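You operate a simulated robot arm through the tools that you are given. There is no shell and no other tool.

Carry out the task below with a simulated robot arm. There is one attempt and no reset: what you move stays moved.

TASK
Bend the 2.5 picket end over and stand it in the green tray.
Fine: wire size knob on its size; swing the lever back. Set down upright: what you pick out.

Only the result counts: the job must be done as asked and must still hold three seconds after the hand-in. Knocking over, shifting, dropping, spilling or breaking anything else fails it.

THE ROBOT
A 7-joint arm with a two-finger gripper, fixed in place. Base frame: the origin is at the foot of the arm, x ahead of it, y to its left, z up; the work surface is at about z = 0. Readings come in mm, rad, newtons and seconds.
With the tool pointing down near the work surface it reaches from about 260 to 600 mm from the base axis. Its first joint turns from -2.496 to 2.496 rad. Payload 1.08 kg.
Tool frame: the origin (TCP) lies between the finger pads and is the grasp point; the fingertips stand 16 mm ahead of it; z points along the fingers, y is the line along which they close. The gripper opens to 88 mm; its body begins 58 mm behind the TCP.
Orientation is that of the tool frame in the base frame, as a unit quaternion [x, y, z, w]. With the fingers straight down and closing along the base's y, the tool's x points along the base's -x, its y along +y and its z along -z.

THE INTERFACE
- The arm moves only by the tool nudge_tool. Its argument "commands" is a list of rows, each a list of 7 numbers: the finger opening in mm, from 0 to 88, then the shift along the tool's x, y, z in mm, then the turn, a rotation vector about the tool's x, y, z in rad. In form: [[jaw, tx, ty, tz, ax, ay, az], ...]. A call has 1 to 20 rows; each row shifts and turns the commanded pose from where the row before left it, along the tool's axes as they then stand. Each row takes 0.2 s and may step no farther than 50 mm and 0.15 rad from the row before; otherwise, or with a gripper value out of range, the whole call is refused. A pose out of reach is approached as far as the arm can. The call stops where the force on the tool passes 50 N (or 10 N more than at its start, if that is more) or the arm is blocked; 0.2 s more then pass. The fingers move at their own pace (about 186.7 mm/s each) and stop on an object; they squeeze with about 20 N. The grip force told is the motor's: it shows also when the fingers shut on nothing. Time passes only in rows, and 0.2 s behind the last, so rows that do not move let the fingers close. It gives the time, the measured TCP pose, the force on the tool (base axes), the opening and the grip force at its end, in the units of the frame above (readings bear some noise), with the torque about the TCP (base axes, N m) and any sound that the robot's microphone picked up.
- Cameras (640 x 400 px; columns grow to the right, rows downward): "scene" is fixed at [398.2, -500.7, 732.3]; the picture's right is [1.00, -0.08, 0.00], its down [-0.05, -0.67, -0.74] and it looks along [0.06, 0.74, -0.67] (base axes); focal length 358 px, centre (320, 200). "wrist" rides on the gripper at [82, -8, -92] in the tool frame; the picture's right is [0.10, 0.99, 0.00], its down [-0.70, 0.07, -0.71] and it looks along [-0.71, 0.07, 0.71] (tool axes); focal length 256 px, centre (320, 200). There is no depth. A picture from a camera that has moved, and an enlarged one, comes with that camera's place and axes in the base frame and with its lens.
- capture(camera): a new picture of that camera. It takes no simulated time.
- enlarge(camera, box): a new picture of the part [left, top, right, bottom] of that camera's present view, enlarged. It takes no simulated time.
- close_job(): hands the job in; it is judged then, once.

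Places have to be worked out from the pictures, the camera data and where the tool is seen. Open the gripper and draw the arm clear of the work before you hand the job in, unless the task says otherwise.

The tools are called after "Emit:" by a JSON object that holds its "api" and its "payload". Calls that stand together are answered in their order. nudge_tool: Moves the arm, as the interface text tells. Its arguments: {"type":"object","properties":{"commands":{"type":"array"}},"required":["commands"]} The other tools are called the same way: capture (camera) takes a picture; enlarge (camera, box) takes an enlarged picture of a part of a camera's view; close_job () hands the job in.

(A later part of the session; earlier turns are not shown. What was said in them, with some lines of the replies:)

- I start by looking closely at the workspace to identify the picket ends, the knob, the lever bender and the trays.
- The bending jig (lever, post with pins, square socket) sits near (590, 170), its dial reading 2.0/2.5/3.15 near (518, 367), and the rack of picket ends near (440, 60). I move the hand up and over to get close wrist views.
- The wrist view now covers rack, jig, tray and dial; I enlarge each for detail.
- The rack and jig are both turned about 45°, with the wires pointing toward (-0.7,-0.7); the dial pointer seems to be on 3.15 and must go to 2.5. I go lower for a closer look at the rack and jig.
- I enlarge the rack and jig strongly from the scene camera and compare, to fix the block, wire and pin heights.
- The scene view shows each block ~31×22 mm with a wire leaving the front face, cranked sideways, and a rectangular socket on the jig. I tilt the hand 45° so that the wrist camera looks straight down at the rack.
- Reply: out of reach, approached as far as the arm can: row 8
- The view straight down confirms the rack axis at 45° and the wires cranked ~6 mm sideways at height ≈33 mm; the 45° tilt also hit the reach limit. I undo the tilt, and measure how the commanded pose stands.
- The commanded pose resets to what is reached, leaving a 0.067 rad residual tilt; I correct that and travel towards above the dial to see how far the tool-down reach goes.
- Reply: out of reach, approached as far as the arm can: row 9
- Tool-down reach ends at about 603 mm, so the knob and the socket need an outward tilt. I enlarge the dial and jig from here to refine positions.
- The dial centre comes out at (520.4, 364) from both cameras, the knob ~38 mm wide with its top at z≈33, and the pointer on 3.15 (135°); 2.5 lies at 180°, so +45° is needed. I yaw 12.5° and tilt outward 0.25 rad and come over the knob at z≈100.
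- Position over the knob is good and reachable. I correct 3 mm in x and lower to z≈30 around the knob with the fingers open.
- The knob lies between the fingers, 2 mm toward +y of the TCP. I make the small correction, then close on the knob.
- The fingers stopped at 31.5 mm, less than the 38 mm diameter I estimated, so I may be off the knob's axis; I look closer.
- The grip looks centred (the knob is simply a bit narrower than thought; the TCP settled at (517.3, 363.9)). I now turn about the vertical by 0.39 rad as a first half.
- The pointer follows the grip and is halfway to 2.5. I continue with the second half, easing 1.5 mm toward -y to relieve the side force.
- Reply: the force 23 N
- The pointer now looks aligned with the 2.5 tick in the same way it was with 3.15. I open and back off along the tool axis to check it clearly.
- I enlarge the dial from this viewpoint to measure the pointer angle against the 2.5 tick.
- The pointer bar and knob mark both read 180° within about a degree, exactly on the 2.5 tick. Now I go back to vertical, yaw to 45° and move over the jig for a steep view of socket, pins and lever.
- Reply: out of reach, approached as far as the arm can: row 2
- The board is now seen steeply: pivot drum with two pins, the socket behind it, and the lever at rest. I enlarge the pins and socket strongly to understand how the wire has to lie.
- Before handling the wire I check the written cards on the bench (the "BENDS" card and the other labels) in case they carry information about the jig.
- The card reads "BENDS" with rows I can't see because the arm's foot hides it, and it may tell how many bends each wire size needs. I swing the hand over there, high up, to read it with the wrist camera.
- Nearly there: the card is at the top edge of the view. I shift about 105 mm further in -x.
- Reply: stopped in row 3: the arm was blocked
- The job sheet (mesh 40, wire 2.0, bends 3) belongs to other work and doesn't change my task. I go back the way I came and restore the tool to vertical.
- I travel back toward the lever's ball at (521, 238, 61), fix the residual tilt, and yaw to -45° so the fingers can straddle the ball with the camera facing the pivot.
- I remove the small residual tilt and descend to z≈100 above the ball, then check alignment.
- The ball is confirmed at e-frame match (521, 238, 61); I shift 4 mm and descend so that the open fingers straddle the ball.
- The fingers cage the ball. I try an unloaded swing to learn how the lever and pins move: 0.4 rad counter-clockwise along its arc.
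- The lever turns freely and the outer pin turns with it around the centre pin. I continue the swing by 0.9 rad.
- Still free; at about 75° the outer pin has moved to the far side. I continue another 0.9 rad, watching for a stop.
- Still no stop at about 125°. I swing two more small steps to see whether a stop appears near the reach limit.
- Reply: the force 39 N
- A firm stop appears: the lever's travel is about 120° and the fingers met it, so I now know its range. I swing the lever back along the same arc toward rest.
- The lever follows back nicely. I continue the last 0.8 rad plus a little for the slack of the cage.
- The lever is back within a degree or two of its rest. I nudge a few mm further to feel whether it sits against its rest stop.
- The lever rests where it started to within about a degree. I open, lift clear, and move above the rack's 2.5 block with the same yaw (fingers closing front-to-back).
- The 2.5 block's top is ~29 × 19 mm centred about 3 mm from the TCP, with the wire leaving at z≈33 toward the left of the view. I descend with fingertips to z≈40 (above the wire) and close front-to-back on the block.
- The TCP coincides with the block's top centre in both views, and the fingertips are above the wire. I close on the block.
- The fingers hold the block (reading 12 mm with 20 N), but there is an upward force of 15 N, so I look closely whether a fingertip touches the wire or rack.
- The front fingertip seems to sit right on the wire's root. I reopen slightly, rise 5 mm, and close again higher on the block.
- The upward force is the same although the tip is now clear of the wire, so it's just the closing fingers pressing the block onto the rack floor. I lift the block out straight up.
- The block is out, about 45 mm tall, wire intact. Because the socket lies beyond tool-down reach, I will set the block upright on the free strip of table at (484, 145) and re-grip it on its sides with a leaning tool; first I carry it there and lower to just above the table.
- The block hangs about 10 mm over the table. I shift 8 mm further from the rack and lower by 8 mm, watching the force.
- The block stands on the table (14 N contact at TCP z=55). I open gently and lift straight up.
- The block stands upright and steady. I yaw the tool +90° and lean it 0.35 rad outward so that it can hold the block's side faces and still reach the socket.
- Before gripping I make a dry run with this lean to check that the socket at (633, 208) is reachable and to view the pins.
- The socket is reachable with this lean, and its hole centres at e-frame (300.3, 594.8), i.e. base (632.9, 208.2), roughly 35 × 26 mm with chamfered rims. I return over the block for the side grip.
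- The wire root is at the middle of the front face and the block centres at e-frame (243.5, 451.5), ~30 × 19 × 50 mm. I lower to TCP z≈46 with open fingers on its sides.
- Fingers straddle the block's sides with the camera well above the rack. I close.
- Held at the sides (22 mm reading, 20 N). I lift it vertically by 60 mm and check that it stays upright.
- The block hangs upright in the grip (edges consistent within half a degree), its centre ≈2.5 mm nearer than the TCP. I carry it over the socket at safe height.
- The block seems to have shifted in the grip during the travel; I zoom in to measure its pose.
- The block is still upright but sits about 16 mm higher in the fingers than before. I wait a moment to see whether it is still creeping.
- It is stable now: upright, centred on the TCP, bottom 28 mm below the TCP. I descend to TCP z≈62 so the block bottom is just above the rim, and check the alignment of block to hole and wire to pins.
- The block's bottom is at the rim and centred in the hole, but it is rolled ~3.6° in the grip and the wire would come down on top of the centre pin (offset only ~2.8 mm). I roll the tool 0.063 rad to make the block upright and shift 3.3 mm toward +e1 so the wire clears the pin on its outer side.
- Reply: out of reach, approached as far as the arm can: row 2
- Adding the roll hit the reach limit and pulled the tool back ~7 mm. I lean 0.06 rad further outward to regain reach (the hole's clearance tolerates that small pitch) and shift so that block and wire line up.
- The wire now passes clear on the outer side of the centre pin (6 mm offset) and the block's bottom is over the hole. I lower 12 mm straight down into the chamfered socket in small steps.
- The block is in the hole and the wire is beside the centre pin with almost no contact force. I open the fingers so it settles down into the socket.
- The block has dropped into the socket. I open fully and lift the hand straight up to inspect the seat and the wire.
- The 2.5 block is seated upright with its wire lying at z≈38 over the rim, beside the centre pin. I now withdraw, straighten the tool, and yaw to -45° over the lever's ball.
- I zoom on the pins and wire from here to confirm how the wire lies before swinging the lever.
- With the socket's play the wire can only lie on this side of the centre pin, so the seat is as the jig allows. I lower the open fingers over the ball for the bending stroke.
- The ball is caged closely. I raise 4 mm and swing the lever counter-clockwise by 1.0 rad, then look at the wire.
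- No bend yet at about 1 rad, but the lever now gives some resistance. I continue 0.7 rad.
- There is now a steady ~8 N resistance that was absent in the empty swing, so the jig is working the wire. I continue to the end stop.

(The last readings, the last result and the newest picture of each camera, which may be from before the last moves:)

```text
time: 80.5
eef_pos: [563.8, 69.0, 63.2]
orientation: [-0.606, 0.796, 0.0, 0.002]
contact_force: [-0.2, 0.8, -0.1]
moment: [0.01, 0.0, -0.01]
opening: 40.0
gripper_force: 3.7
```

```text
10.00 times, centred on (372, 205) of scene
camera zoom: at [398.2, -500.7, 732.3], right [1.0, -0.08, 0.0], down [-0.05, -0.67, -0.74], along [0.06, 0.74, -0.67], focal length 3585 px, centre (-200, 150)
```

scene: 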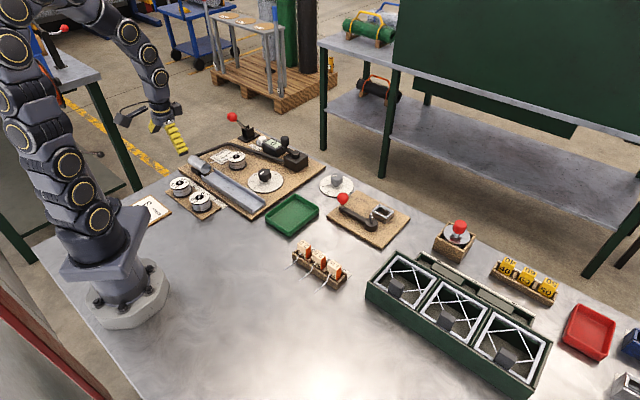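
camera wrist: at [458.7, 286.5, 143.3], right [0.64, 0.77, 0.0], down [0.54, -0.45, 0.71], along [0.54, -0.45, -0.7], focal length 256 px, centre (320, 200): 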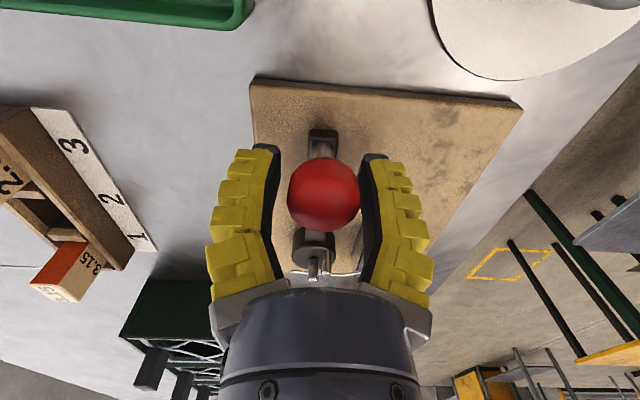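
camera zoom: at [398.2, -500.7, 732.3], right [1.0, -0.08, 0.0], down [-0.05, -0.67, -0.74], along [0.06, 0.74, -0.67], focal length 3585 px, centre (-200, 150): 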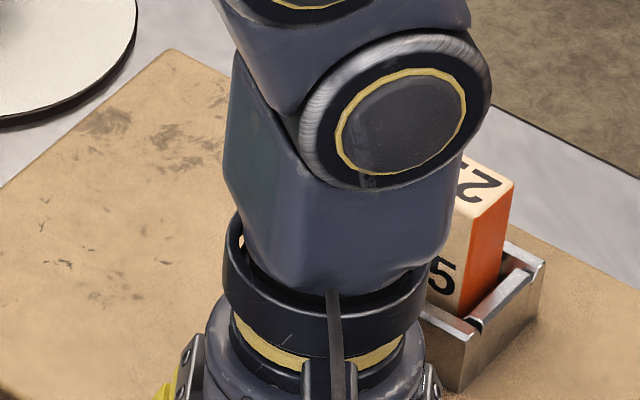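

The wire has snapped over into a hook and the resistance is gone. I look closely to judge the bend.

Emit:
{"api": "enlarge", "payload": {"camera": "wrist", "box": [270, 235, 350, 285]}}

Emit:
{"api": "capture", "payload": {"camera": "wrist"}}

```text
8.00 times, centred on (310, 260) of wrist
camera zoom: at [549.6, -12.3, 153.0], right [-0.99, 0.17, 0.0], down [0.12, 0.69, 0.71], along [0.12, 0.7, -0.7], focal length 2048 px, centre (400, -280)
```

zoom: 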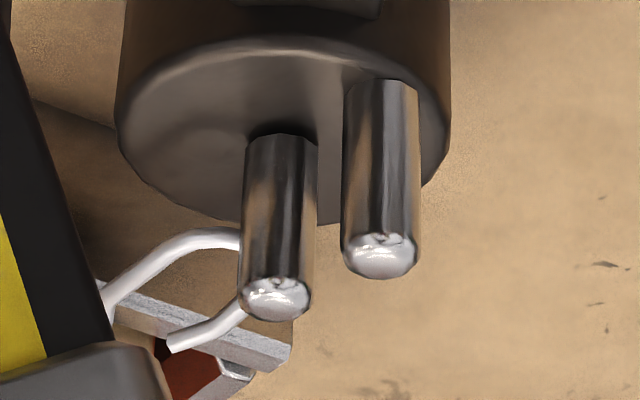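

```text
taken
camera wrist: at [549.6, -12.3, 153.0], right [-0.99, 0.17, 0.0], down [0.12, 0.69, 0.71], along [0.12, 0.7, -0.7], focal length 256 px, centre (320, 200)
```

wrist: 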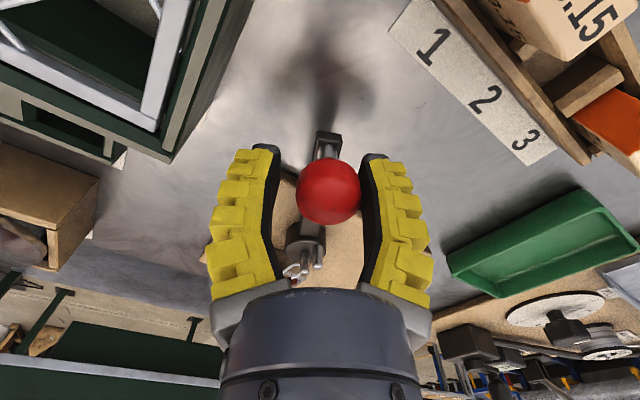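

The end is bent right over round the centre pin. Now I swing the lever back, half-way first, checking that nothing is disturbed.

Emit:
{"api": "nudge_tool", "payload": {"commands": [[35, -0.5, 10, 0, 0, 0, 0.1], [35, -0.5, 10, 0, 0, 0, 0.1], [35, -0.5, 10, 0, 0, 0, 0.1], [35, -0.5, 10, 0, 0, 0, 0.1], [35, -0.5, 10, 0, 0, 0, 0.1], [35, -0.5, 10, 0, 0, 0, 0.1], [35, -0.5, 10, 0, 0, 0, 0.1], [35, -0.5, 10, 0, 0, 0, 0.1], [35, -0.5, 10, 0, 0, 0, 0.1], [35, -0.5, 10, 0, 0, 0, 0.1], [35, 0, 0, 0, 0, 0, 0]]}}

Emit:
{"api": "enlarge", "payload": {"camera": "wrist", "box": [240, 180, 400, 290]}}

Emit:
{"api": "enlarge", "payload": {"camera": "scene", "box": [340, 185, 404, 225]}}

```text
time: 82.9
eef_pos: [495.4, 136.2, 60.9]
orientation: [-0.149, 0.989, 0.0, 0.001]
contact_force: [-0.9, -1.1, 0.2]
moment: [0.0, 0.03, 0.01]
opening: 40.1
gripper_force: 3.9
```

```text
3.64 times, centred on (320, 235) of wrist
camera zoom: at [419.4, 104.8, 152.7], right [-0.39, 0.92, 0.0], down [0.65, 0.28, 0.71], along [0.65, 0.28, -0.7], focal length 931 px, centre (320, 73)
```

zoom: 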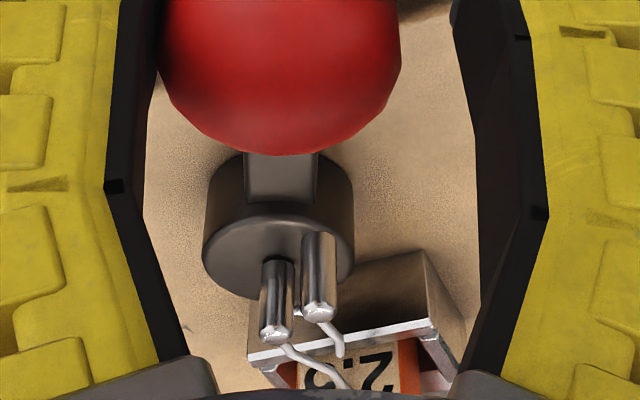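

```text
10.00 times, centred on (372, 205) of scene
camera zoom: at [398.2, -500.7, 732.3], right [1.0, -0.08, 0.0], down [-0.05, -0.67, -0.74], along [0.06, 0.74, -0.67], focal length 3585 px, centre (-200, 150)
```

zoom: 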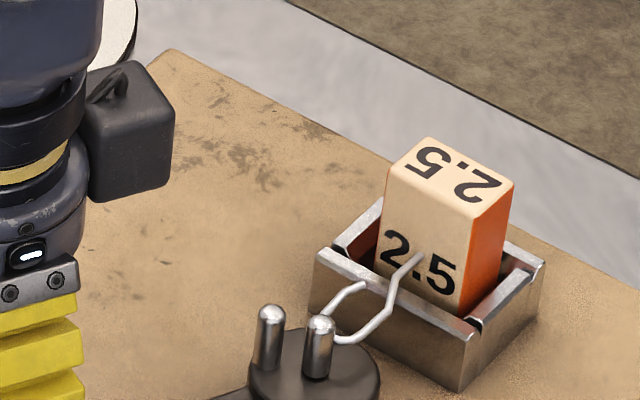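

The end is bent into a neat hook and the block sits still. I continue the return swing, checking the outer pin against the hook.

Emit:
{"api": "nudge_tool", "payload": {"commands": [[35, -0.5, 10, 0, 0, 0, 0.1], [35, -0.5, 10, 0, 0, 0, 0.1], [35, -0.5, 10, 0, 0, 0, 0.1], [35, -0.5, 10, 0, 0, 0, 0.1], [35, -0.5, 10, 0, 0, 0, 0.1], [35, -0.5, 10, 0, 0, 0, 0.1], [35, 0, 0, 0, 0, 0, 0]]}}

Emit:
{"api": "enlarge", "payload": {"camera": "wrist", "box": [240, 180, 400, 290]}}

Emit:
{"api": "enlarge", "payload": {"camera": "scene", "box": [340, 185, 404, 225]}}

```text
time: 84.5
eef_pos: [492.8, 195.8, 62.1]
orientation: [0.15, 0.989, 0.001, 0.001]
contact_force: [-0.3, 0.1, 0.0]
moment: [-0.01, -0.01, 0.04]
opening: 39.7
gripper_force: 3.3
```

```text
3.64 times, centred on (320, 235) of wrist
camera zoom: at [413.8, 211.5, 153.2], right [0.2, 0.98, 0.0], down [0.69, -0.14, 0.71], along [0.7, -0.14, -0.7], focal length 931 px, centre (320, 73)
```

zoom: 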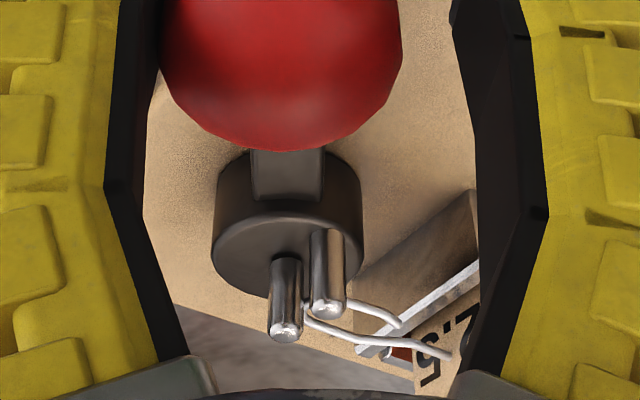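

```text
10.00 times, centred on (372, 205) of scene
camera zoom: at [398.2, -500.7, 732.3], right [1.0, -0.08, 0.0], down [-0.05, -0.67, -0.74], along [0.06, 0.74, -0.67], focal length 3585 px, centre (-200, 150)
```

zoom: 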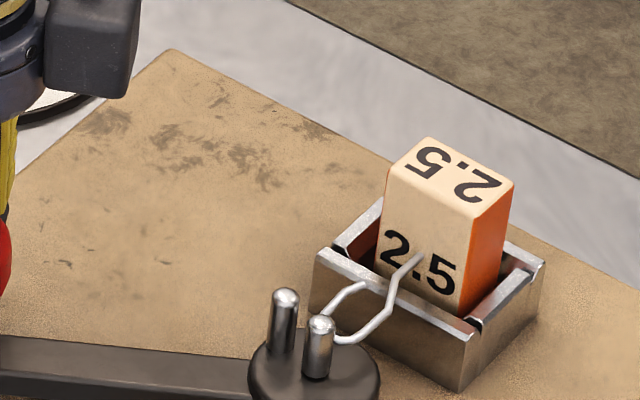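

Still free of contact. I bring the lever the last 0.5 rad to its rest, plus the cage slack.

Emit:
{"api": "nudge_tool", "payload": {"commands": [[35, -0.5, 10, 0, 0, 0, 0.1], [35, -0.5, 10, 0, 0, 0, 0.1], [35, -0.5, 10, 0, 0, 0, 0.1], [35, -0.5, 10, 0, 0, 0, 0.1], [35, -0.5, 10, 0, 0, 0, 0.1], [35, 0, 4, 0, 0, 0, 0], [35, 0, 0, 0, 0, 0, 0]]}}

Emit:
{"api": "capture", "payload": {"camera": "wrist"}}

Emit:
{"api": "enlarge", "payload": {"camera": "scene", "box": [325, 180, 421, 240]}}

```text
time: 86.1
eef_pos: [522.7, 241.1, 62.5]
orientation: [0.39, 0.921, 0.0, 0.0]
contact_force: [-0.2, 0.4, 1.1]
moment: [-0.01, -0.02, -0.01]
opening: 40.4
gripper_force: 3.9
```

```text
taken
camera wrist: at [460.5, 293.2, 153.4], right [0.64, 0.77, 0.0], down [0.54, -0.45, 0.71], along [0.54, -0.45, -0.7], focal length 256 px, centre (320, 200)
```

wrist: 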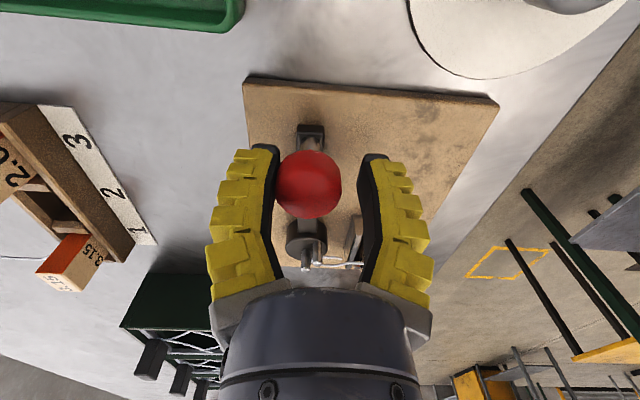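

```text
6.67 times, centred on (373, 210) of scene
camera zoom: at [398.2, -500.7, 732.3], right [1.0, -0.08, 0.0], down [-0.05, -0.67, -0.74], along [0.06, 0.74, -0.67], focal length 2390 px, centre (-33, 133)
```

zoom: 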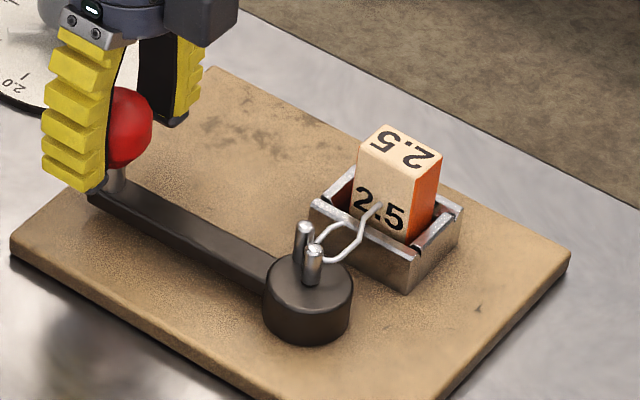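

The lever is about 1° short of its original rest. I push 3 mm further and compare with the first picture.

Emit:
{"api": "nudge_tool", "payload": {"commands": [[35, 0, 1.5, 0, 0, 0, 0], [35, 0, 1.5, 0, 0, 0, 0], [35, 0, 0, 0, 0, 0, 0]]}}

Emit:
{"api": "enlarge", "payload": {"camera": "scene", "box": [325, 180, 421, 240]}}

Emit:
{"api": "enlarge", "payload": {"camera": "wrist", "box": [280, 200, 380, 280]}}

```text
time: 86.9
eef_pos: [526.8, 241.4, 61.3]
orientation: [0.389, 0.921, 0.001, 0.0]
contact_force: [-1.0, -0.7, -1.3]
moment: [0.01, 0.05, 0.02]
opening: 40.2
gripper_force: 3.4
```

```text
6.67 times, centred on (373, 210) of scene
camera zoom: at [398.2, -500.7, 732.3], right [1.0, -0.08, 0.0], down [-0.05, -0.67, -0.74], along [0.06, 0.74, -0.67], focal length 2390 px, centre (-33, 133)
```

zoom: 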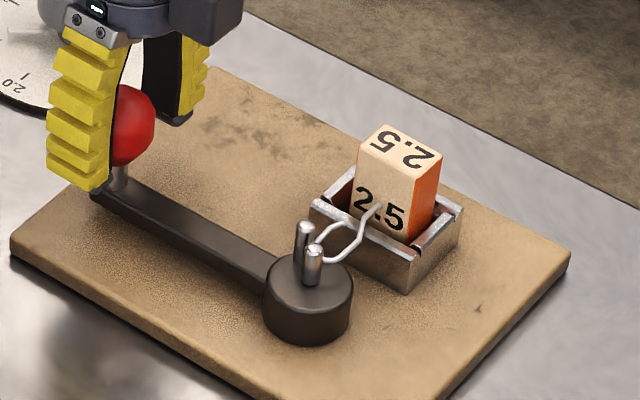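

```text
5.00 times, centred on (330, 240) of wrist
camera zoom: at [462.5, 293.9, 153.2], right [0.64, 0.77, 0.0], down [0.54, -0.45, 0.71], along [0.54, -0.45, -0.7], focal length 1280 px, centre (270, 0)
```

zoom: 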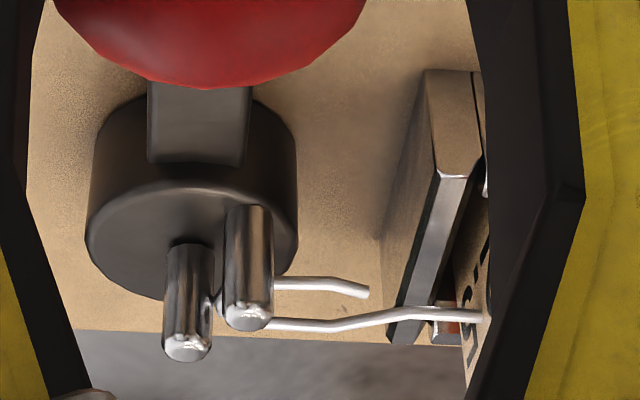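

The lever is back at its original rest within half a degree, and the hook lies free beside the pins. I open, rise clear, and turn back to the leaning side-grip orientation.

Emit:
{"api": "nudge_tool", "payload": {"commands": [[60, 0, 0, 0, 0, 0, 0], [88, 0, 0, 0, 0, 0, 0], [88, 0, 0, -40, 0, 0, 0], [88, 0, 0, -45, 0, 0, 0], [88, 0, 0, -20, 0, 0, -0.144], [88, 0, 0, 0, 0, 0, -0.144], [88, 0, 0, 0, 0, 0, -0.144], [88, 0, 0, 0, 0, 0, -0.144], [88, 0, 0, 0, 0, 0, -0.144], [88, 0, 0, 0, 0, 0, -0.144], [88, 0, 0, 0, 0, 0, -0.144], [88, 0, 0, 0, 0, 0, -0.144], [88, 0, 0, 0, 0, 0, -0.144], [88, 0, 0, 0, 0, 0, -0.144], [88, 0, 0, 0, 0, 0, -0.144], [88, 0, 0, 0, 0, -0.14, 0], [88, 0, 0, 0, 0, -0.14, 0], [88, 0, 0, 0, 0, -0.14, 0], [88, 0, 0, 0, 0, 0, 0]]}}

Emit:
{"api": "enlarge", "payload": {"camera": "scene", "box": [325, 180, 421, 240]}}

```text
time: 90.9
eef_pos: [525.4, 240.5, 167.1]
orientation: [-0.374, 0.904, 0.079, 0.193]
contact_force: [0.8, -0.2, 0.1]
moment: [0.01, -0.01, 0.0]
opening: 88.0
gripper_force: 0.1
```

```text
6.67 times, centred on (373, 210) of scene
camera zoom: at [398.2, -500.7, 732.3], right [1.0, -0.08, 0.0], down [-0.05, -0.67, -0.74], along [0.06, 0.74, -0.67], focal length 2390 px, centre (-33, 133)
```

zoom: 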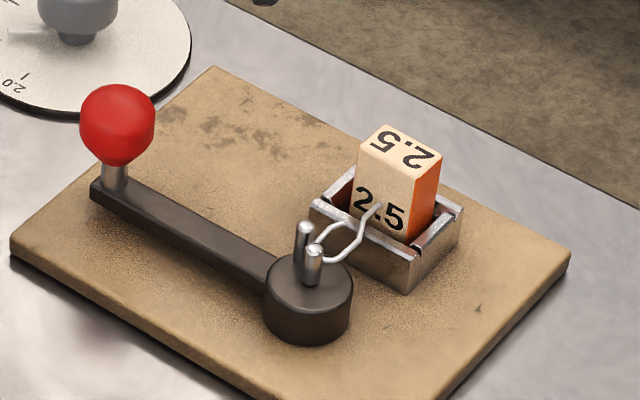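

The lever stands within about half a degree of where it was at the start. Now I go over the seated block for the extraction.

Emit:
{"api": "nudge_tool", "payload": {"commands": [[88, -11.8, -33.3, 18.4, 0, 0, 0], [88, -11.8, -33.3, 18.4, 0, 0, 0], [88, -11.8, -33.3, 18.4, 0, 0, 0], [88, 0, 0, 0, 0, 0, 0]]}}

Emit:
{"api": "capture", "payload": {"camera": "wrist"}}

Emit:
{"api": "enlarge", "payload": {"camera": "wrist", "box": [240, 0, 400, 100]}}

```text
time: 91.9
eef_pos: [635.4, 208.7, 128.6]
orientation: [-0.373, 0.904, 0.079, 0.194]
contact_force: [0.1, -0.9, -0.9]
moment: [0.0, 0.02, 0.03]
opening: 88.0
gripper_force: 0.0
```

```text
taken
camera wrist: at [561.4, 123.2, 178.6], right [-0.77, 0.64, -0.04], down [0.2, 0.3, 0.93], along [0.61, 0.71, -0.35], focal length 256 px, centre (320, 200)
```

wrist: 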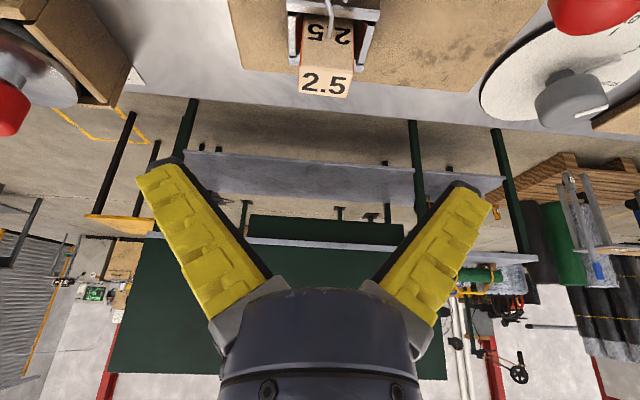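

```text
4.00 times, centred on (320, 50) of wrist
camera zoom: at [561.4, 123.2, 178.6], right [-0.77, 0.64, -0.04], down [0.2, 0.3, 0.93], along [0.61, 0.71, -0.35], focal length 1024 px, centre (320, 800)
```

zoom: 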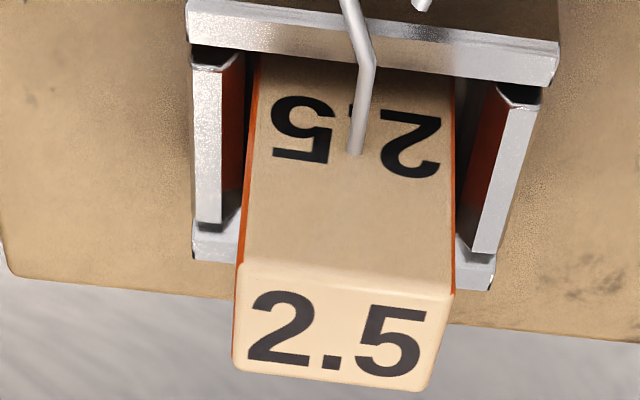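

The block's top is at z≈62.6, centred at e-frame (301.8, 597.5), right under the TCP. I descend to z≈57 with the fingers open beside it.

Emit:
{"api": "nudge_tool", "payload": {"commands": [[88, 14.4, 0, 32.8, 0, 0, 0], [88, 14.4, 0, 32.8, 0, 0, 0], [70, 0, 0, 0, 0, 0, 0], [60, 0, 0, 0, 0, 0, 0]]}}

Emit:
{"api": "capture", "payload": {"camera": "wrist"}}

Emit:
{"api": "enlarge", "payload": {"camera": "scene", "box": [348, 180, 412, 220]}}

```text
time: 92.9
eef_pos: [634.2, 208.4, 56.8]
orientation: [-0.374, 0.904, 0.08, 0.193]
contact_force: [-0.3, 0.8, 0.4]
moment: [0.01, 0.01, 0.03]
opening: 63.7
gripper_force: 2.7
```

```text
taken
camera wrist: at [561.2, 122.7, 106.8], right [-0.77, 0.64, -0.04], down [0.2, 0.3, 0.93], along [0.61, 0.71, -0.36], focal length 256 px, centre (320, 200)
```

wrist: 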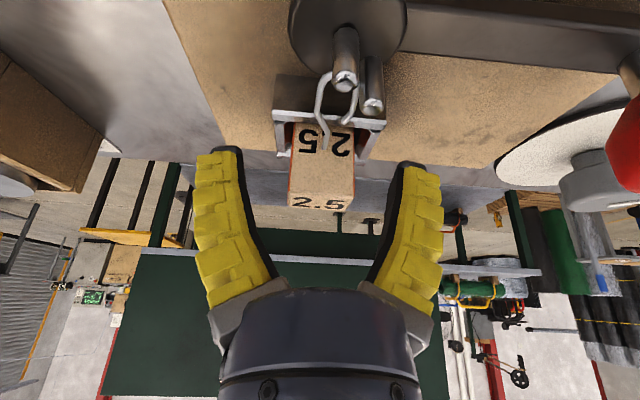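

```text
10.00 times, centred on (380, 200) of scene
camera zoom: at [398.2, -500.7, 732.3], right [1.0, -0.08, 0.0], down [-0.05, -0.67, -0.74], along [0.06, 0.74, -0.67], focal length 3585 px, centre (-280, 200)
```

zoom: 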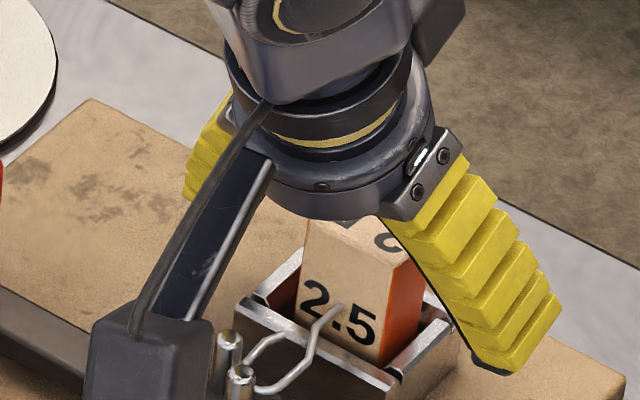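

Fingers straddle the block well above the rims, the hook is on the block's side of the pins. I close on the block.

Emit:
{"api": "nudge_tool", "payload": {"commands": [[40, 0, 0, 0, 0, 0, 0], [25, 0, 0, 0, 0, 0, 0], [15, 0, 0, 0, 0, 0, 0], [15, 0, 0, 0, 0, 0, 0]]}}

Emit:
{"api": "enlarge", "payload": {"camera": "wrist", "box": [220, 40, 420, 220]}}

```text
time: 93.9
eef_pos: [635.7, 208.5, 57.8]
orientation: [-0.375, 0.903, 0.08, 0.195]
contact_force: [-1.5, -0.1, 8.6]
moment: [-0.03, 0.04, -0.02]
opening: 21.5
gripper_force: 19.8
```

```text
2.22 times, centred on (320, 130) of wrist
camera zoom: at [561.7, 122.9, 107.7], right [-0.77, 0.64, -0.04], down [0.19, 0.3, 0.93], along [0.61, 0.71, -0.35], focal length 569 px, centre (320, 356)
```

zoom: 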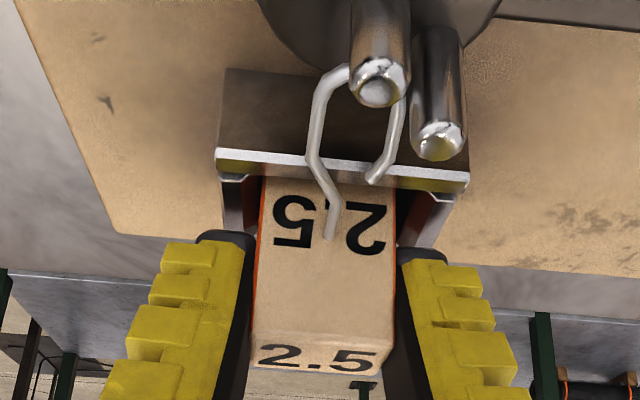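

Grip is firm (20 N). I lift straight up: first a little, then clear of the socket and pins.

Emit:
{"api": "nudge_tool", "payload": {"commands": [[15, -2.05, 0, -4.6, 0, 0, 0], [15, -4.1, 0, -9.1, 0, 0, 0], [15, -8.2, 0, -18.2, 0, 0, 0], [15, -10.2, 0, -22.8, 0, 0, 0], [15, -4.1, 0, -9.1, 0, 0, 0], [15, 0, 0, 0, 0, 0, 0]]}}

Emit:
{"api": "capture", "payload": {"camera": "wrist"}}

Emit:
{"api": "enlarge", "payload": {"camera": "wrist", "box": [220, 60, 420, 260]}}

Emit:
{"api": "enlarge", "payload": {"camera": "scene", "box": [325, 160, 421, 220]}}

```text
time: 95.3
eef_pos: [636.5, 210.7, 128.3]
orientation: [-0.374, 0.904, 0.08, 0.193]
contact_force: [-0.6, -0.1, -0.5]
moment: [-0.01, 0.03, -0.01]
opening: 21.1
gripper_force: 19.7
```

```text
taken
camera wrist: at [563.4, 124.5, 178.8], right [-0.77, 0.64, -0.04], down [0.2, 0.3, 0.93], along [0.61, 0.71, -0.36], focal length 256 px, centre (320, 200)
```

wrist: 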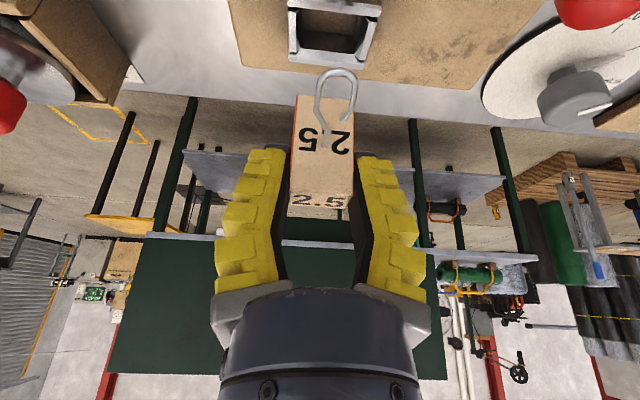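

```text
2.00 times, centred on (320, 160) of wrist
camera zoom: at [563.4, 124.5, 178.8], right [-0.77, 0.64, -0.04], down [0.2, 0.3, 0.93], along [0.61, 0.71, -0.36], focal length 512 px, centre (320, 280)
```

zoom: 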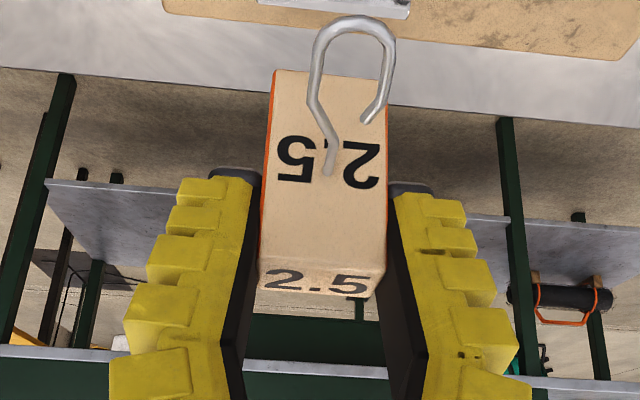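

```text
6.67 times, centred on (373, 190) of scene
camera zoom: at [398.2, -500.7, 732.3], right [1.0, -0.08, 0.0], down [-0.05, -0.67, -0.74], along [0.06, 0.74, -0.67], focal length 2390 px, centre (-33, 267)
```

zoom: 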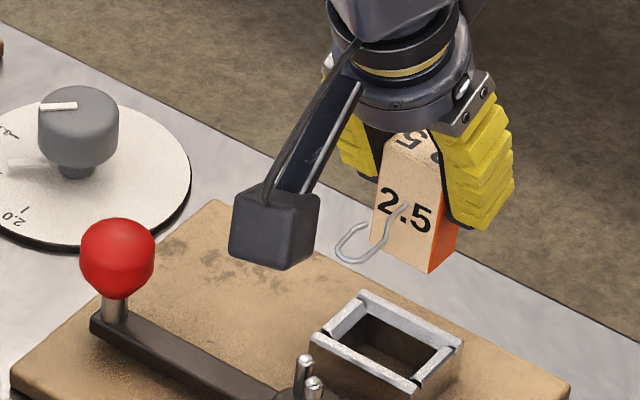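

The block is out with a clean hook, upright in the grip. I carry it slowly up and across to above the green tray.

Emit:
{"api": "nudge_tool", "payload": {"commands": [[15, -8.2, 0, -18.2, 0, 0, 0], [15, 15.9, 25.3, -9, 0, 0, 0], [15, 15.9, 25.3, -9, 0, 0, 0], [15, 15.9, 25.3, -9, 0, 0, 0], [15, 17, 25.3, -7, 0, 0, 0], [15, 17, 25.3, -7, 0, 0, 0], [15, 17, 25.3, -7, 0, 0, 0], [15, 17, 25.3, -7, 0, 0, 0], [15, 17, 25.3, -7, 0, 0, 0], [15, 0, 0, 0, 0, 0, 0]]}}

Emit:
{"api": "capture", "payload": {"camera": "wrist"}}

Emit:
{"api": "capture", "payload": {"camera": "scene"}}

```text
time: 97.5
eef_pos: [390.8, 252.2, 151.2]
orientation: [-0.374, 0.904, 0.08, 0.193]
contact_force: [0.7, 0.1, -0.4]
moment: [0.0, -0.03, 0.01]
opening: 21.2
gripper_force: 20.0
```

```text
taken
camera wrist: at [315.9, 166.0, 202.5], right [-0.77, 0.64, -0.04], down [0.2, 0.3, 0.93], along [0.61, 0.71, -0.36], focal length 256 px, centre (320, 200)
```

wrist: 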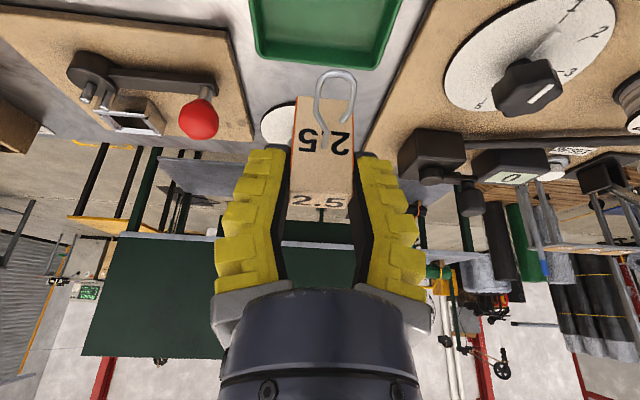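

```text
taken
```

scene: 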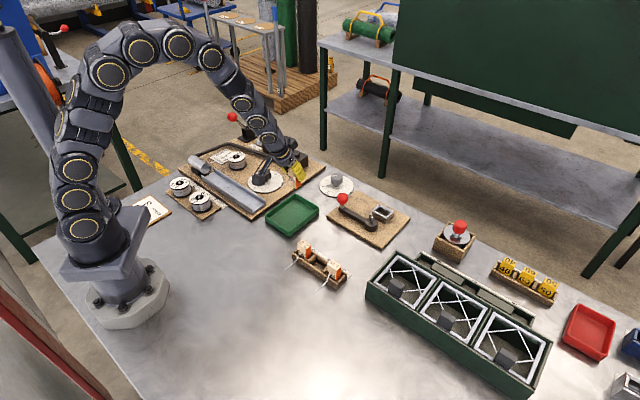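

I am above the tray (centre ≈ e-frame (98.5, 437)). I check the block's pose in the grip and the tray in close-up before lowering.

Emit:
{"api": "enlarge", "payload": {"camera": "wrist", "box": [220, 0, 420, 220]}}

Emit:
{"api": "enlarge", "payload": {"camera": "scene", "box": [250, 150, 346, 240]}}

```text
1.82 times, centred on (320, 110) of wrist
camera zoom: at [315.9, 166.0, 202.5], right [-0.77, 0.64, -0.04], down [0.2, 0.3, 0.93], along [0.61, 0.71, -0.36], focal length 465 px, centre (320, 364)
```

zoom: 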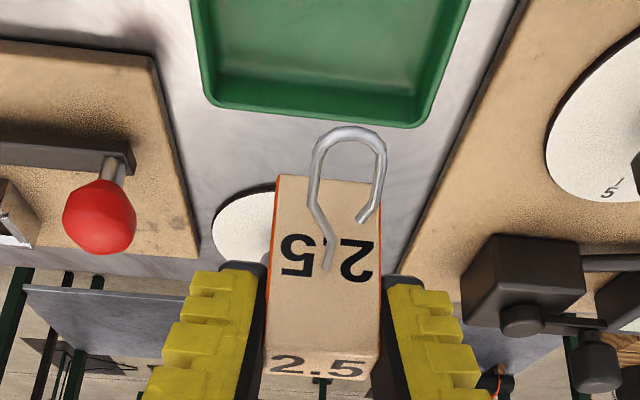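

```text
4.44 times, centred on (298, 195) of scene
camera zoom: at [398.2, -500.7, 732.3], right [1.0, -0.08, 0.0], down [-0.05, -0.67, -0.74], along [0.06, 0.74, -0.67], focal length 1593 px, centre (418, 222)
```

zoom: 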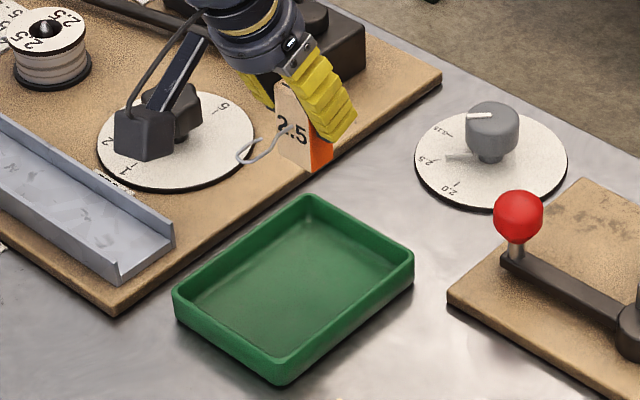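

I take a sharper look at the block to measure its pitch and height in the grip.

Emit:
{"api": "enlarge", "payload": {"camera": "wrist", "box": [270, 60, 370, 220]}}

Emit:
{"api": "enlarge", "payload": {"camera": "scene", "box": [296, 160, 336, 190]}}

```text
2.50 times, centred on (320, 140) of wrist
camera zoom: at [315.9, 166.0, 202.5], right [-0.77, 0.64, -0.04], down [0.2, 0.3, 0.93], along [0.61, 0.71, -0.36], focal length 640 px, centre (320, 350)
```

zoom: 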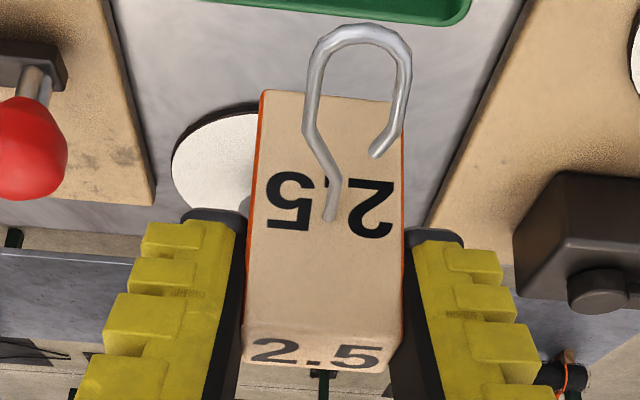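

```text
13.33 times, centred on (316, 175) of scene
camera zoom: at [398.2, -500.7, 732.3], right [1.0, -0.08, 0.0], down [-0.05, -0.67, -0.74], along [0.06, 0.74, -0.67], focal length 4780 px, centre (373, 533)
```

zoom: 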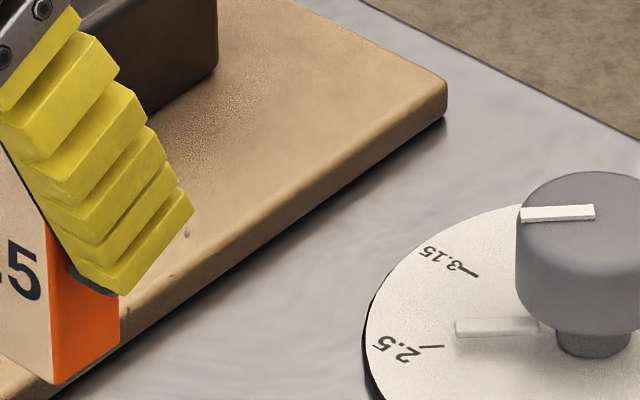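

The block is pitched about 3.5° in the grip; its bottom is ~42 mm below the TCP. I lean the tool 0.06 rad more to make it upright and lower to TCP z≈54 over the tray.

Emit:
{"api": "nudge_tool", "payload": {"commands": [[15, 0, 0, 0, 0, -0.06, 0], [15, 16.2, 0, 28, 0, 0, 0], [15, 16.2, 0, 28, 0, 0, 0], [15, 16.2, 0, 28, 0, 0, 0], [15, 0, 0, 0, 0, 0, 0]]}}

Emit:
{"api": "capture", "payload": {"camera": "wrist"}}

Emit:
{"api": "enlarge", "payload": {"camera": "scene", "box": [250, 170, 346, 240]}}

```text
time: 98.7
eef_pos: [386.4, 250.4, 55.5]
orientation: [-0.372, 0.897, 0.091, 0.221]
contact_force: [0.6, 0.2, -0.2]
moment: [-0.04, -0.01, 0.01]
opening: 21.4
gripper_force: 20.1
```

```text
taken
camera wrist: at [310.0, 162.4, 99.3], right [-0.77, 0.64, -0.05], down [0.16, 0.26, 0.95], along [0.62, 0.72, -0.3], focal length 256 px, centre (320, 200)
```

wrist: 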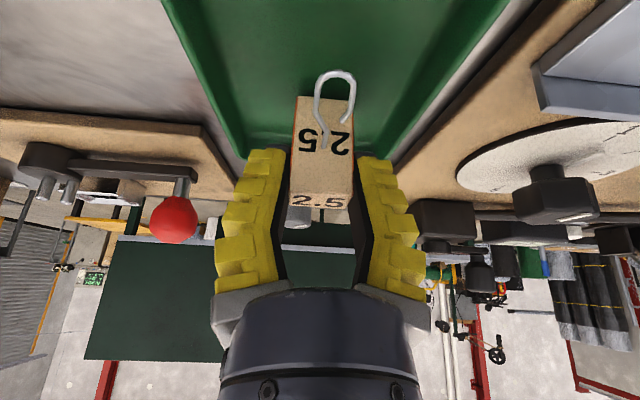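

```text
5.71 times, centred on (298, 205) of scene
camera zoom: at [398.2, -500.7, 732.3], right [1.0, -0.08, 0.0], down [-0.05, -0.67, -0.74], along [0.06, 0.74, -0.67], focal length 2049 px, centre (446, 171)
```

zoom: 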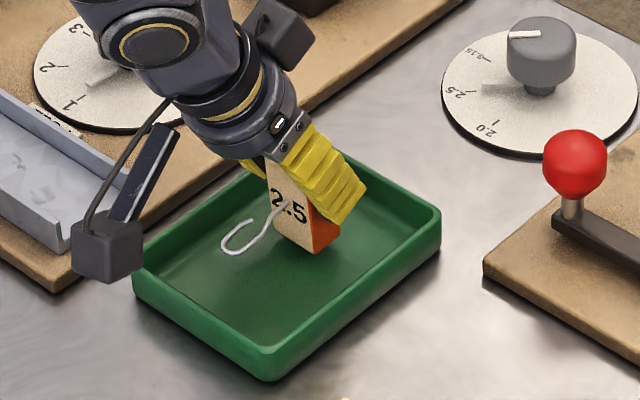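

The block hangs about 10 mm over the tray floor, upright. I lower 8 mm and read the force.

Emit:
{"api": "nudge_tool", "payload": {"commands": [[15, 1.85, 0, 3.55, 0, 0, 0], [15, 1.85, 0, 3.55, 0, 0, 0], [15, 0, 0, 0, 0, 0, 0]]}}

Emit:
{"api": "enlarge", "payload": {"camera": "scene", "box": [270, 185, 334, 225]}}

```text
time: 99.5
eef_pos: [386.2, 248.9, 47.8]
orientation: [-0.371, 0.897, 0.09, 0.223]
contact_force: [2.2, 3.0, 13.5]
moment: [0.09, -0.04, -0.01]
opening: 21.8
gripper_force: 20.1
```

```text
10.00 times, centred on (302, 205) of scene
camera zoom: at [398.2, -500.7, 732.3], right [1.0, -0.08, 0.0], down [-0.05, -0.67, -0.74], along [0.06, 0.74, -0.67], focal length 3585 px, centre (500, 150)
```

zoom: 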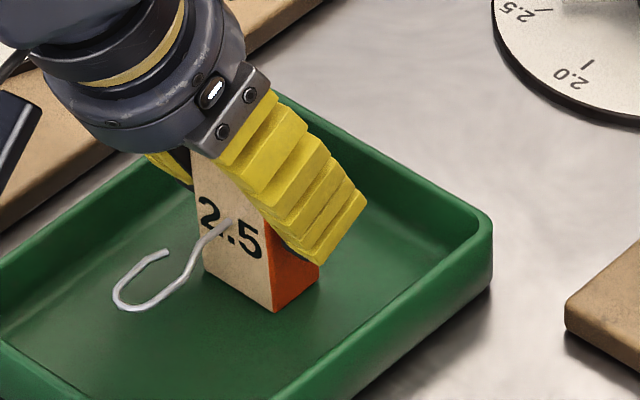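

The block stands on the tray floor (13 N contact). I open the fingers gently and only a little.

Emit:
{"api": "nudge_tool", "payload": {"commands": [[22, 0, 0, 0, 0, 0, 0], [27, 0, 0, 0, 0, 0, 0], [34, 0, 0, 0, 0, 0, 0], [40, 0, 0, 0, 0, 0, 0], [40, 0, 0, 0, 0, 0, 0]]}}

Emit:
{"api": "capture", "payload": {"camera": "wrist"}}

Emit:
{"api": "enlarge", "payload": {"camera": "scene", "box": [270, 185, 334, 225]}}

```text
time: 100.7
eef_pos: [384.9, 248.6, 47.4]
orientation: [-0.371, 0.898, 0.091, 0.22]
contact_force: [-0.5, 0.2, 0.0]
moment: [-0.03, 0.06, -0.01]
opening: 44.9
gripper_force: 3.6
```

```text
taken
camera wrist: at [310.0, 161.0, 90.5], right [-0.77, 0.64, -0.05], down [0.16, 0.26, 0.95], along [0.62, 0.72, -0.3], focal length 256 px, centre (320, 200)
```

wrist: 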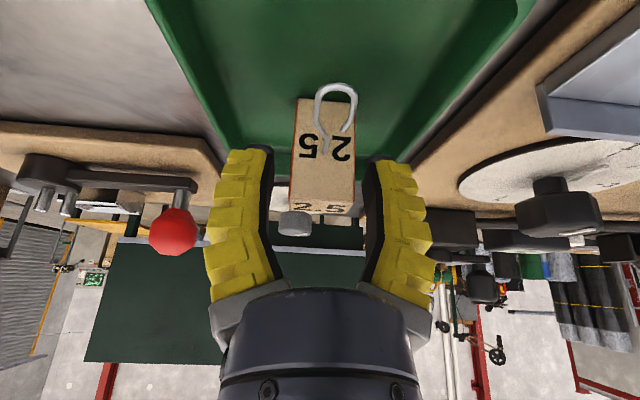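

```text
10.00 times, centred on (302, 205) of scene
camera zoom: at [398.2, -500.7, 732.3], right [1.0, -0.08, 0.0], down [-0.05, -0.67, -0.74], along [0.06, 0.74, -0.67], focal length 3585 px, centre (500, 150)
```

zoom: 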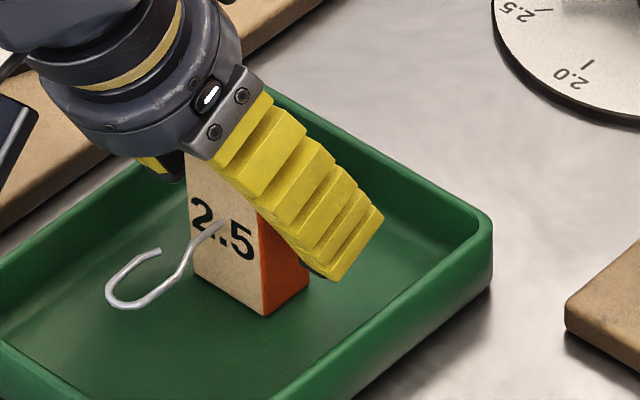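

The block stands free and upright with its hook inside the tray. I withdraw straight up.

Emit:
{"api": "nudge_tool", "payload": {"commands": [[42, -4.6, 0, -8.9, 0, 0, 0], [42, -9.3, 0, -17.7, 0, 0, 0], [42, -13.9, 0, -26.6, 0, 0, 0], [42, -13.9, 0, -26.6, 0, 0, 0], [60, -13.9, 0, -26.6, 0, 0, 0], [60, 0, 0, 0, 0, 0, 0]]}}

Emit:
{"api": "capture", "payload": {"camera": "wrist"}}

Emit:
{"api": "enlarge", "payload": {"camera": "scene", "box": [250, 175, 346, 245]}}

```text
time: 102.1
eef_pos: [385.3, 246.3, 168.6]
orientation: [-0.372, 0.897, 0.091, 0.22]
contact_force: [0.0, 0.4, -0.4]
moment: [0.02, 0.03, 0.0]
opening: 64.0
gripper_force: 2.4
```

```text
taken
camera wrist: at [310.1, 158.3, 211.3], right [-0.77, 0.64, -0.05], down [0.16, 0.26, 0.95], along [0.62, 0.72, -0.3], focal length 256 px, centre (320, 200)
```

wrist: 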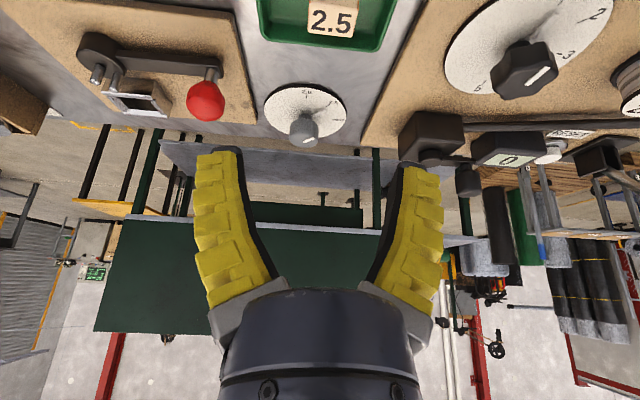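

```text
5.71 times, centred on (298, 210) of scene
camera zoom: at [398.2, -500.7, 732.3], right [1.0, -0.08, 0.0], down [-0.05, -0.67, -0.74], along [0.06, 0.74, -0.67], focal length 2049 px, centre (446, 143)
```

zoom: 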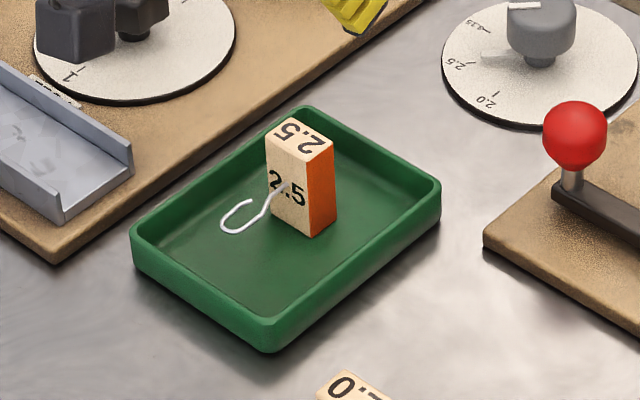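

The hooked 2.5 picket end stands upright in the green tray. I verify lever, knob and the rest of the bench against the first pictures.

Emit:
{"api": "enlarge", "payload": {"camera": "scene", "box": [325, 180, 421, 240]}}

Emit:
{"api": "enlarge", "payload": {"camera": "scene", "box": [300, 165, 364, 205]}}

Emit:
{"api": "enlarge", "payload": {"camera": "scene", "box": [285, 235, 365, 285]}}

Emit:
{"api": "capture", "payload": {"camera": "scene"}}

```text
6.67 times, centred on (373, 210) of scene
camera zoom: at [398.2, -500.7, 732.3], right [1.0, -0.08, 0.0], down [-0.05, -0.67, -0.74], along [0.06, 0.74, -0.67], focal length 2390 px, centre (-33, 133)
```

zoom: 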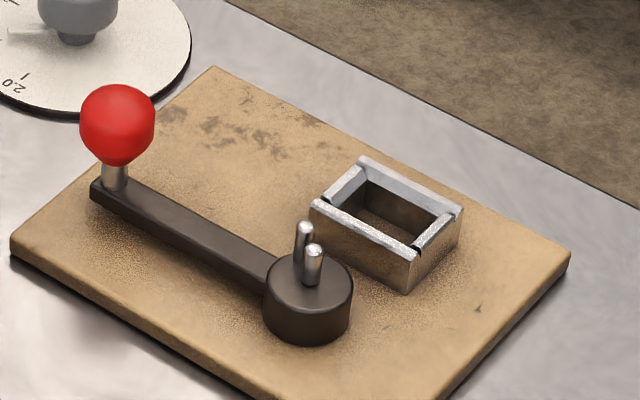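

```text
10.00 times, centred on (332, 185) of scene
camera zoom: at [398.2, -500.7, 732.3], right [1.0, -0.08, 0.0], down [-0.05, -0.67, -0.74], along [0.06, 0.74, -0.67], focal length 3585 px, centre (200, 350)
```

zoom: 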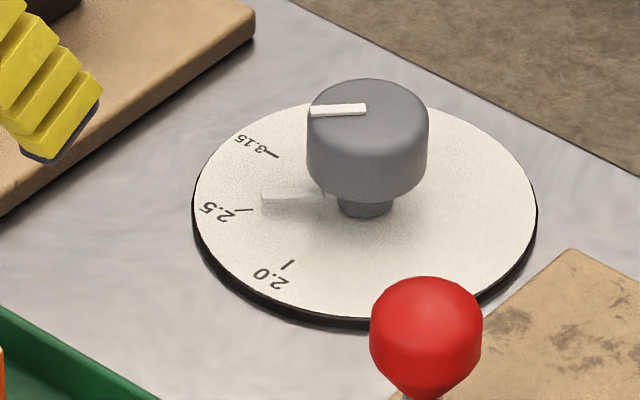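

```text
8.00 times, centred on (325, 260) of scene
camera zoom: at [398.2, -500.7, 732.3], right [1.0, -0.08, 0.0], down [-0.05, -0.67, -0.74], along [0.06, 0.74, -0.67], focal length 2868 px, centre (280, -280)
```

zoom: 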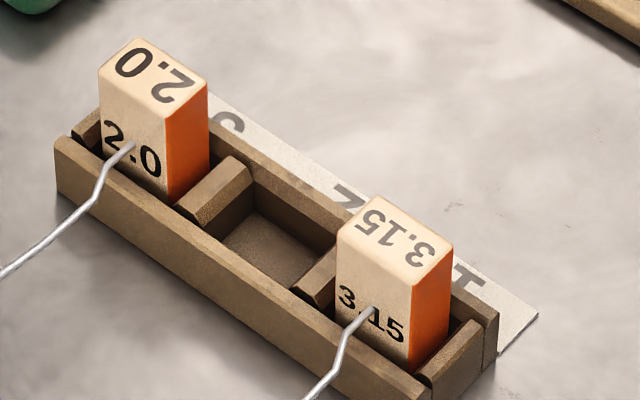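

```text
taken
```

scene: 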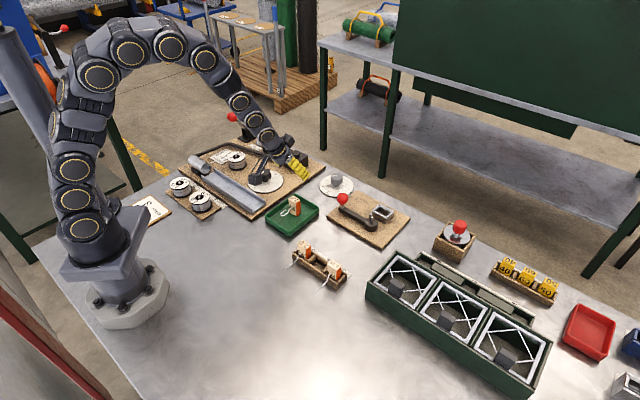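

All is as it should be: the lever is within ~0.3° of its start, knob on 2.5, the neighbours undisturbed, the tray holds the hooked piece upright. I open the gripper and draw the arm well up and clear.

Emit:
{"api": "nudge_tool", "payload": {"commands": [[88, -18.5, 0, -35.5, 0, 0, 0], [88, -18.5, 0, -35.5, 0, 0, 0], [88, 0, 0, 0, 0, 0.14, 0], [88, 0, 0, 0, 0, 0.14, 0], [88, 0, 0, 0, 0, 0.14, 0], [88, 0, 0, 0, 0, 0, 0]]}}

Emit:
{"api": "enlarge", "payload": {"camera": "scene", "box": [250, 175, 346, 245]}}

```text
time: 103.5
eef_pos: [384.0, 247.7, 246.5]
orientation: [-0.381, 0.924, 0.011, 0.027]
contact_force: [-0.2, 0.2, 0.6]
moment: [-0.03, -0.04, 0.0]
opening: 87.9
gripper_force: 0.0
```

```text
5.71 times, centred on (298, 210) of scene
camera zoom: at [398.2, -500.7, 732.3], right [1.0, -0.08, 0.0], down [-0.05, -0.67, -0.74], along [0.06, 0.74, -0.67], focal length 2049 px, centre (446, 143)
```

zoom: 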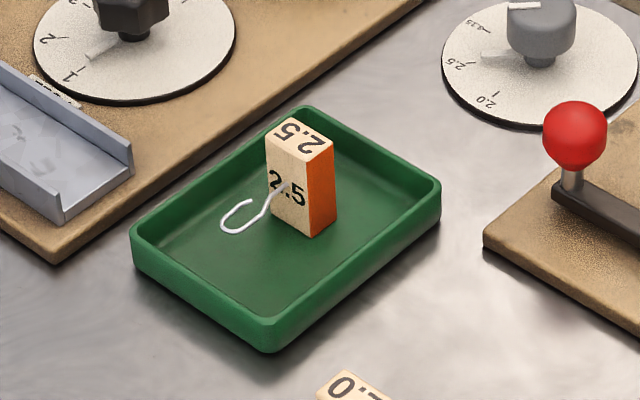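

The hooked 2.5 picket end stands steady and upright in the green tray. The knob is on 2.5, the lever is back, and the arm is clear with the gripper open, so I hand the job in.

Emit:
{"api": "close_job", "payload": {}}

```text
The job is handed in.
```

The 2.5 picket end is bent over into a hook and stands upright in the green tray. I've handed the job in; I don't have the verdict.

- **Wire size knob:** it was on 3.15. I turned it to 2.5, and the pointer is within about a degree of the mark.
- **Lever:** I swung it almost to its stop (about 120°) until the wire snapped over, then swung it back. It sits about half a degree or less from where it started.
- **Trial swing:** I also swung the empty lever out and back once before loading the block, to find its stop.
- **Re-grip:** the socket is beyond the arm's straight-down reach. I set the block upright on the table partway and re-gripped it by its sides with the tool leaning outward.
- **Drop into the socket:** the block slid up in the fingers on the way over, so I released it partway into the socket and it dropped the last centimetre or so. It seated upright and bent correctly.
- **Everything else:** the last pictures show the 2.0 and 3.15 blocks, the rack and the jig undisturbed. The arm is clear with the gripper open.
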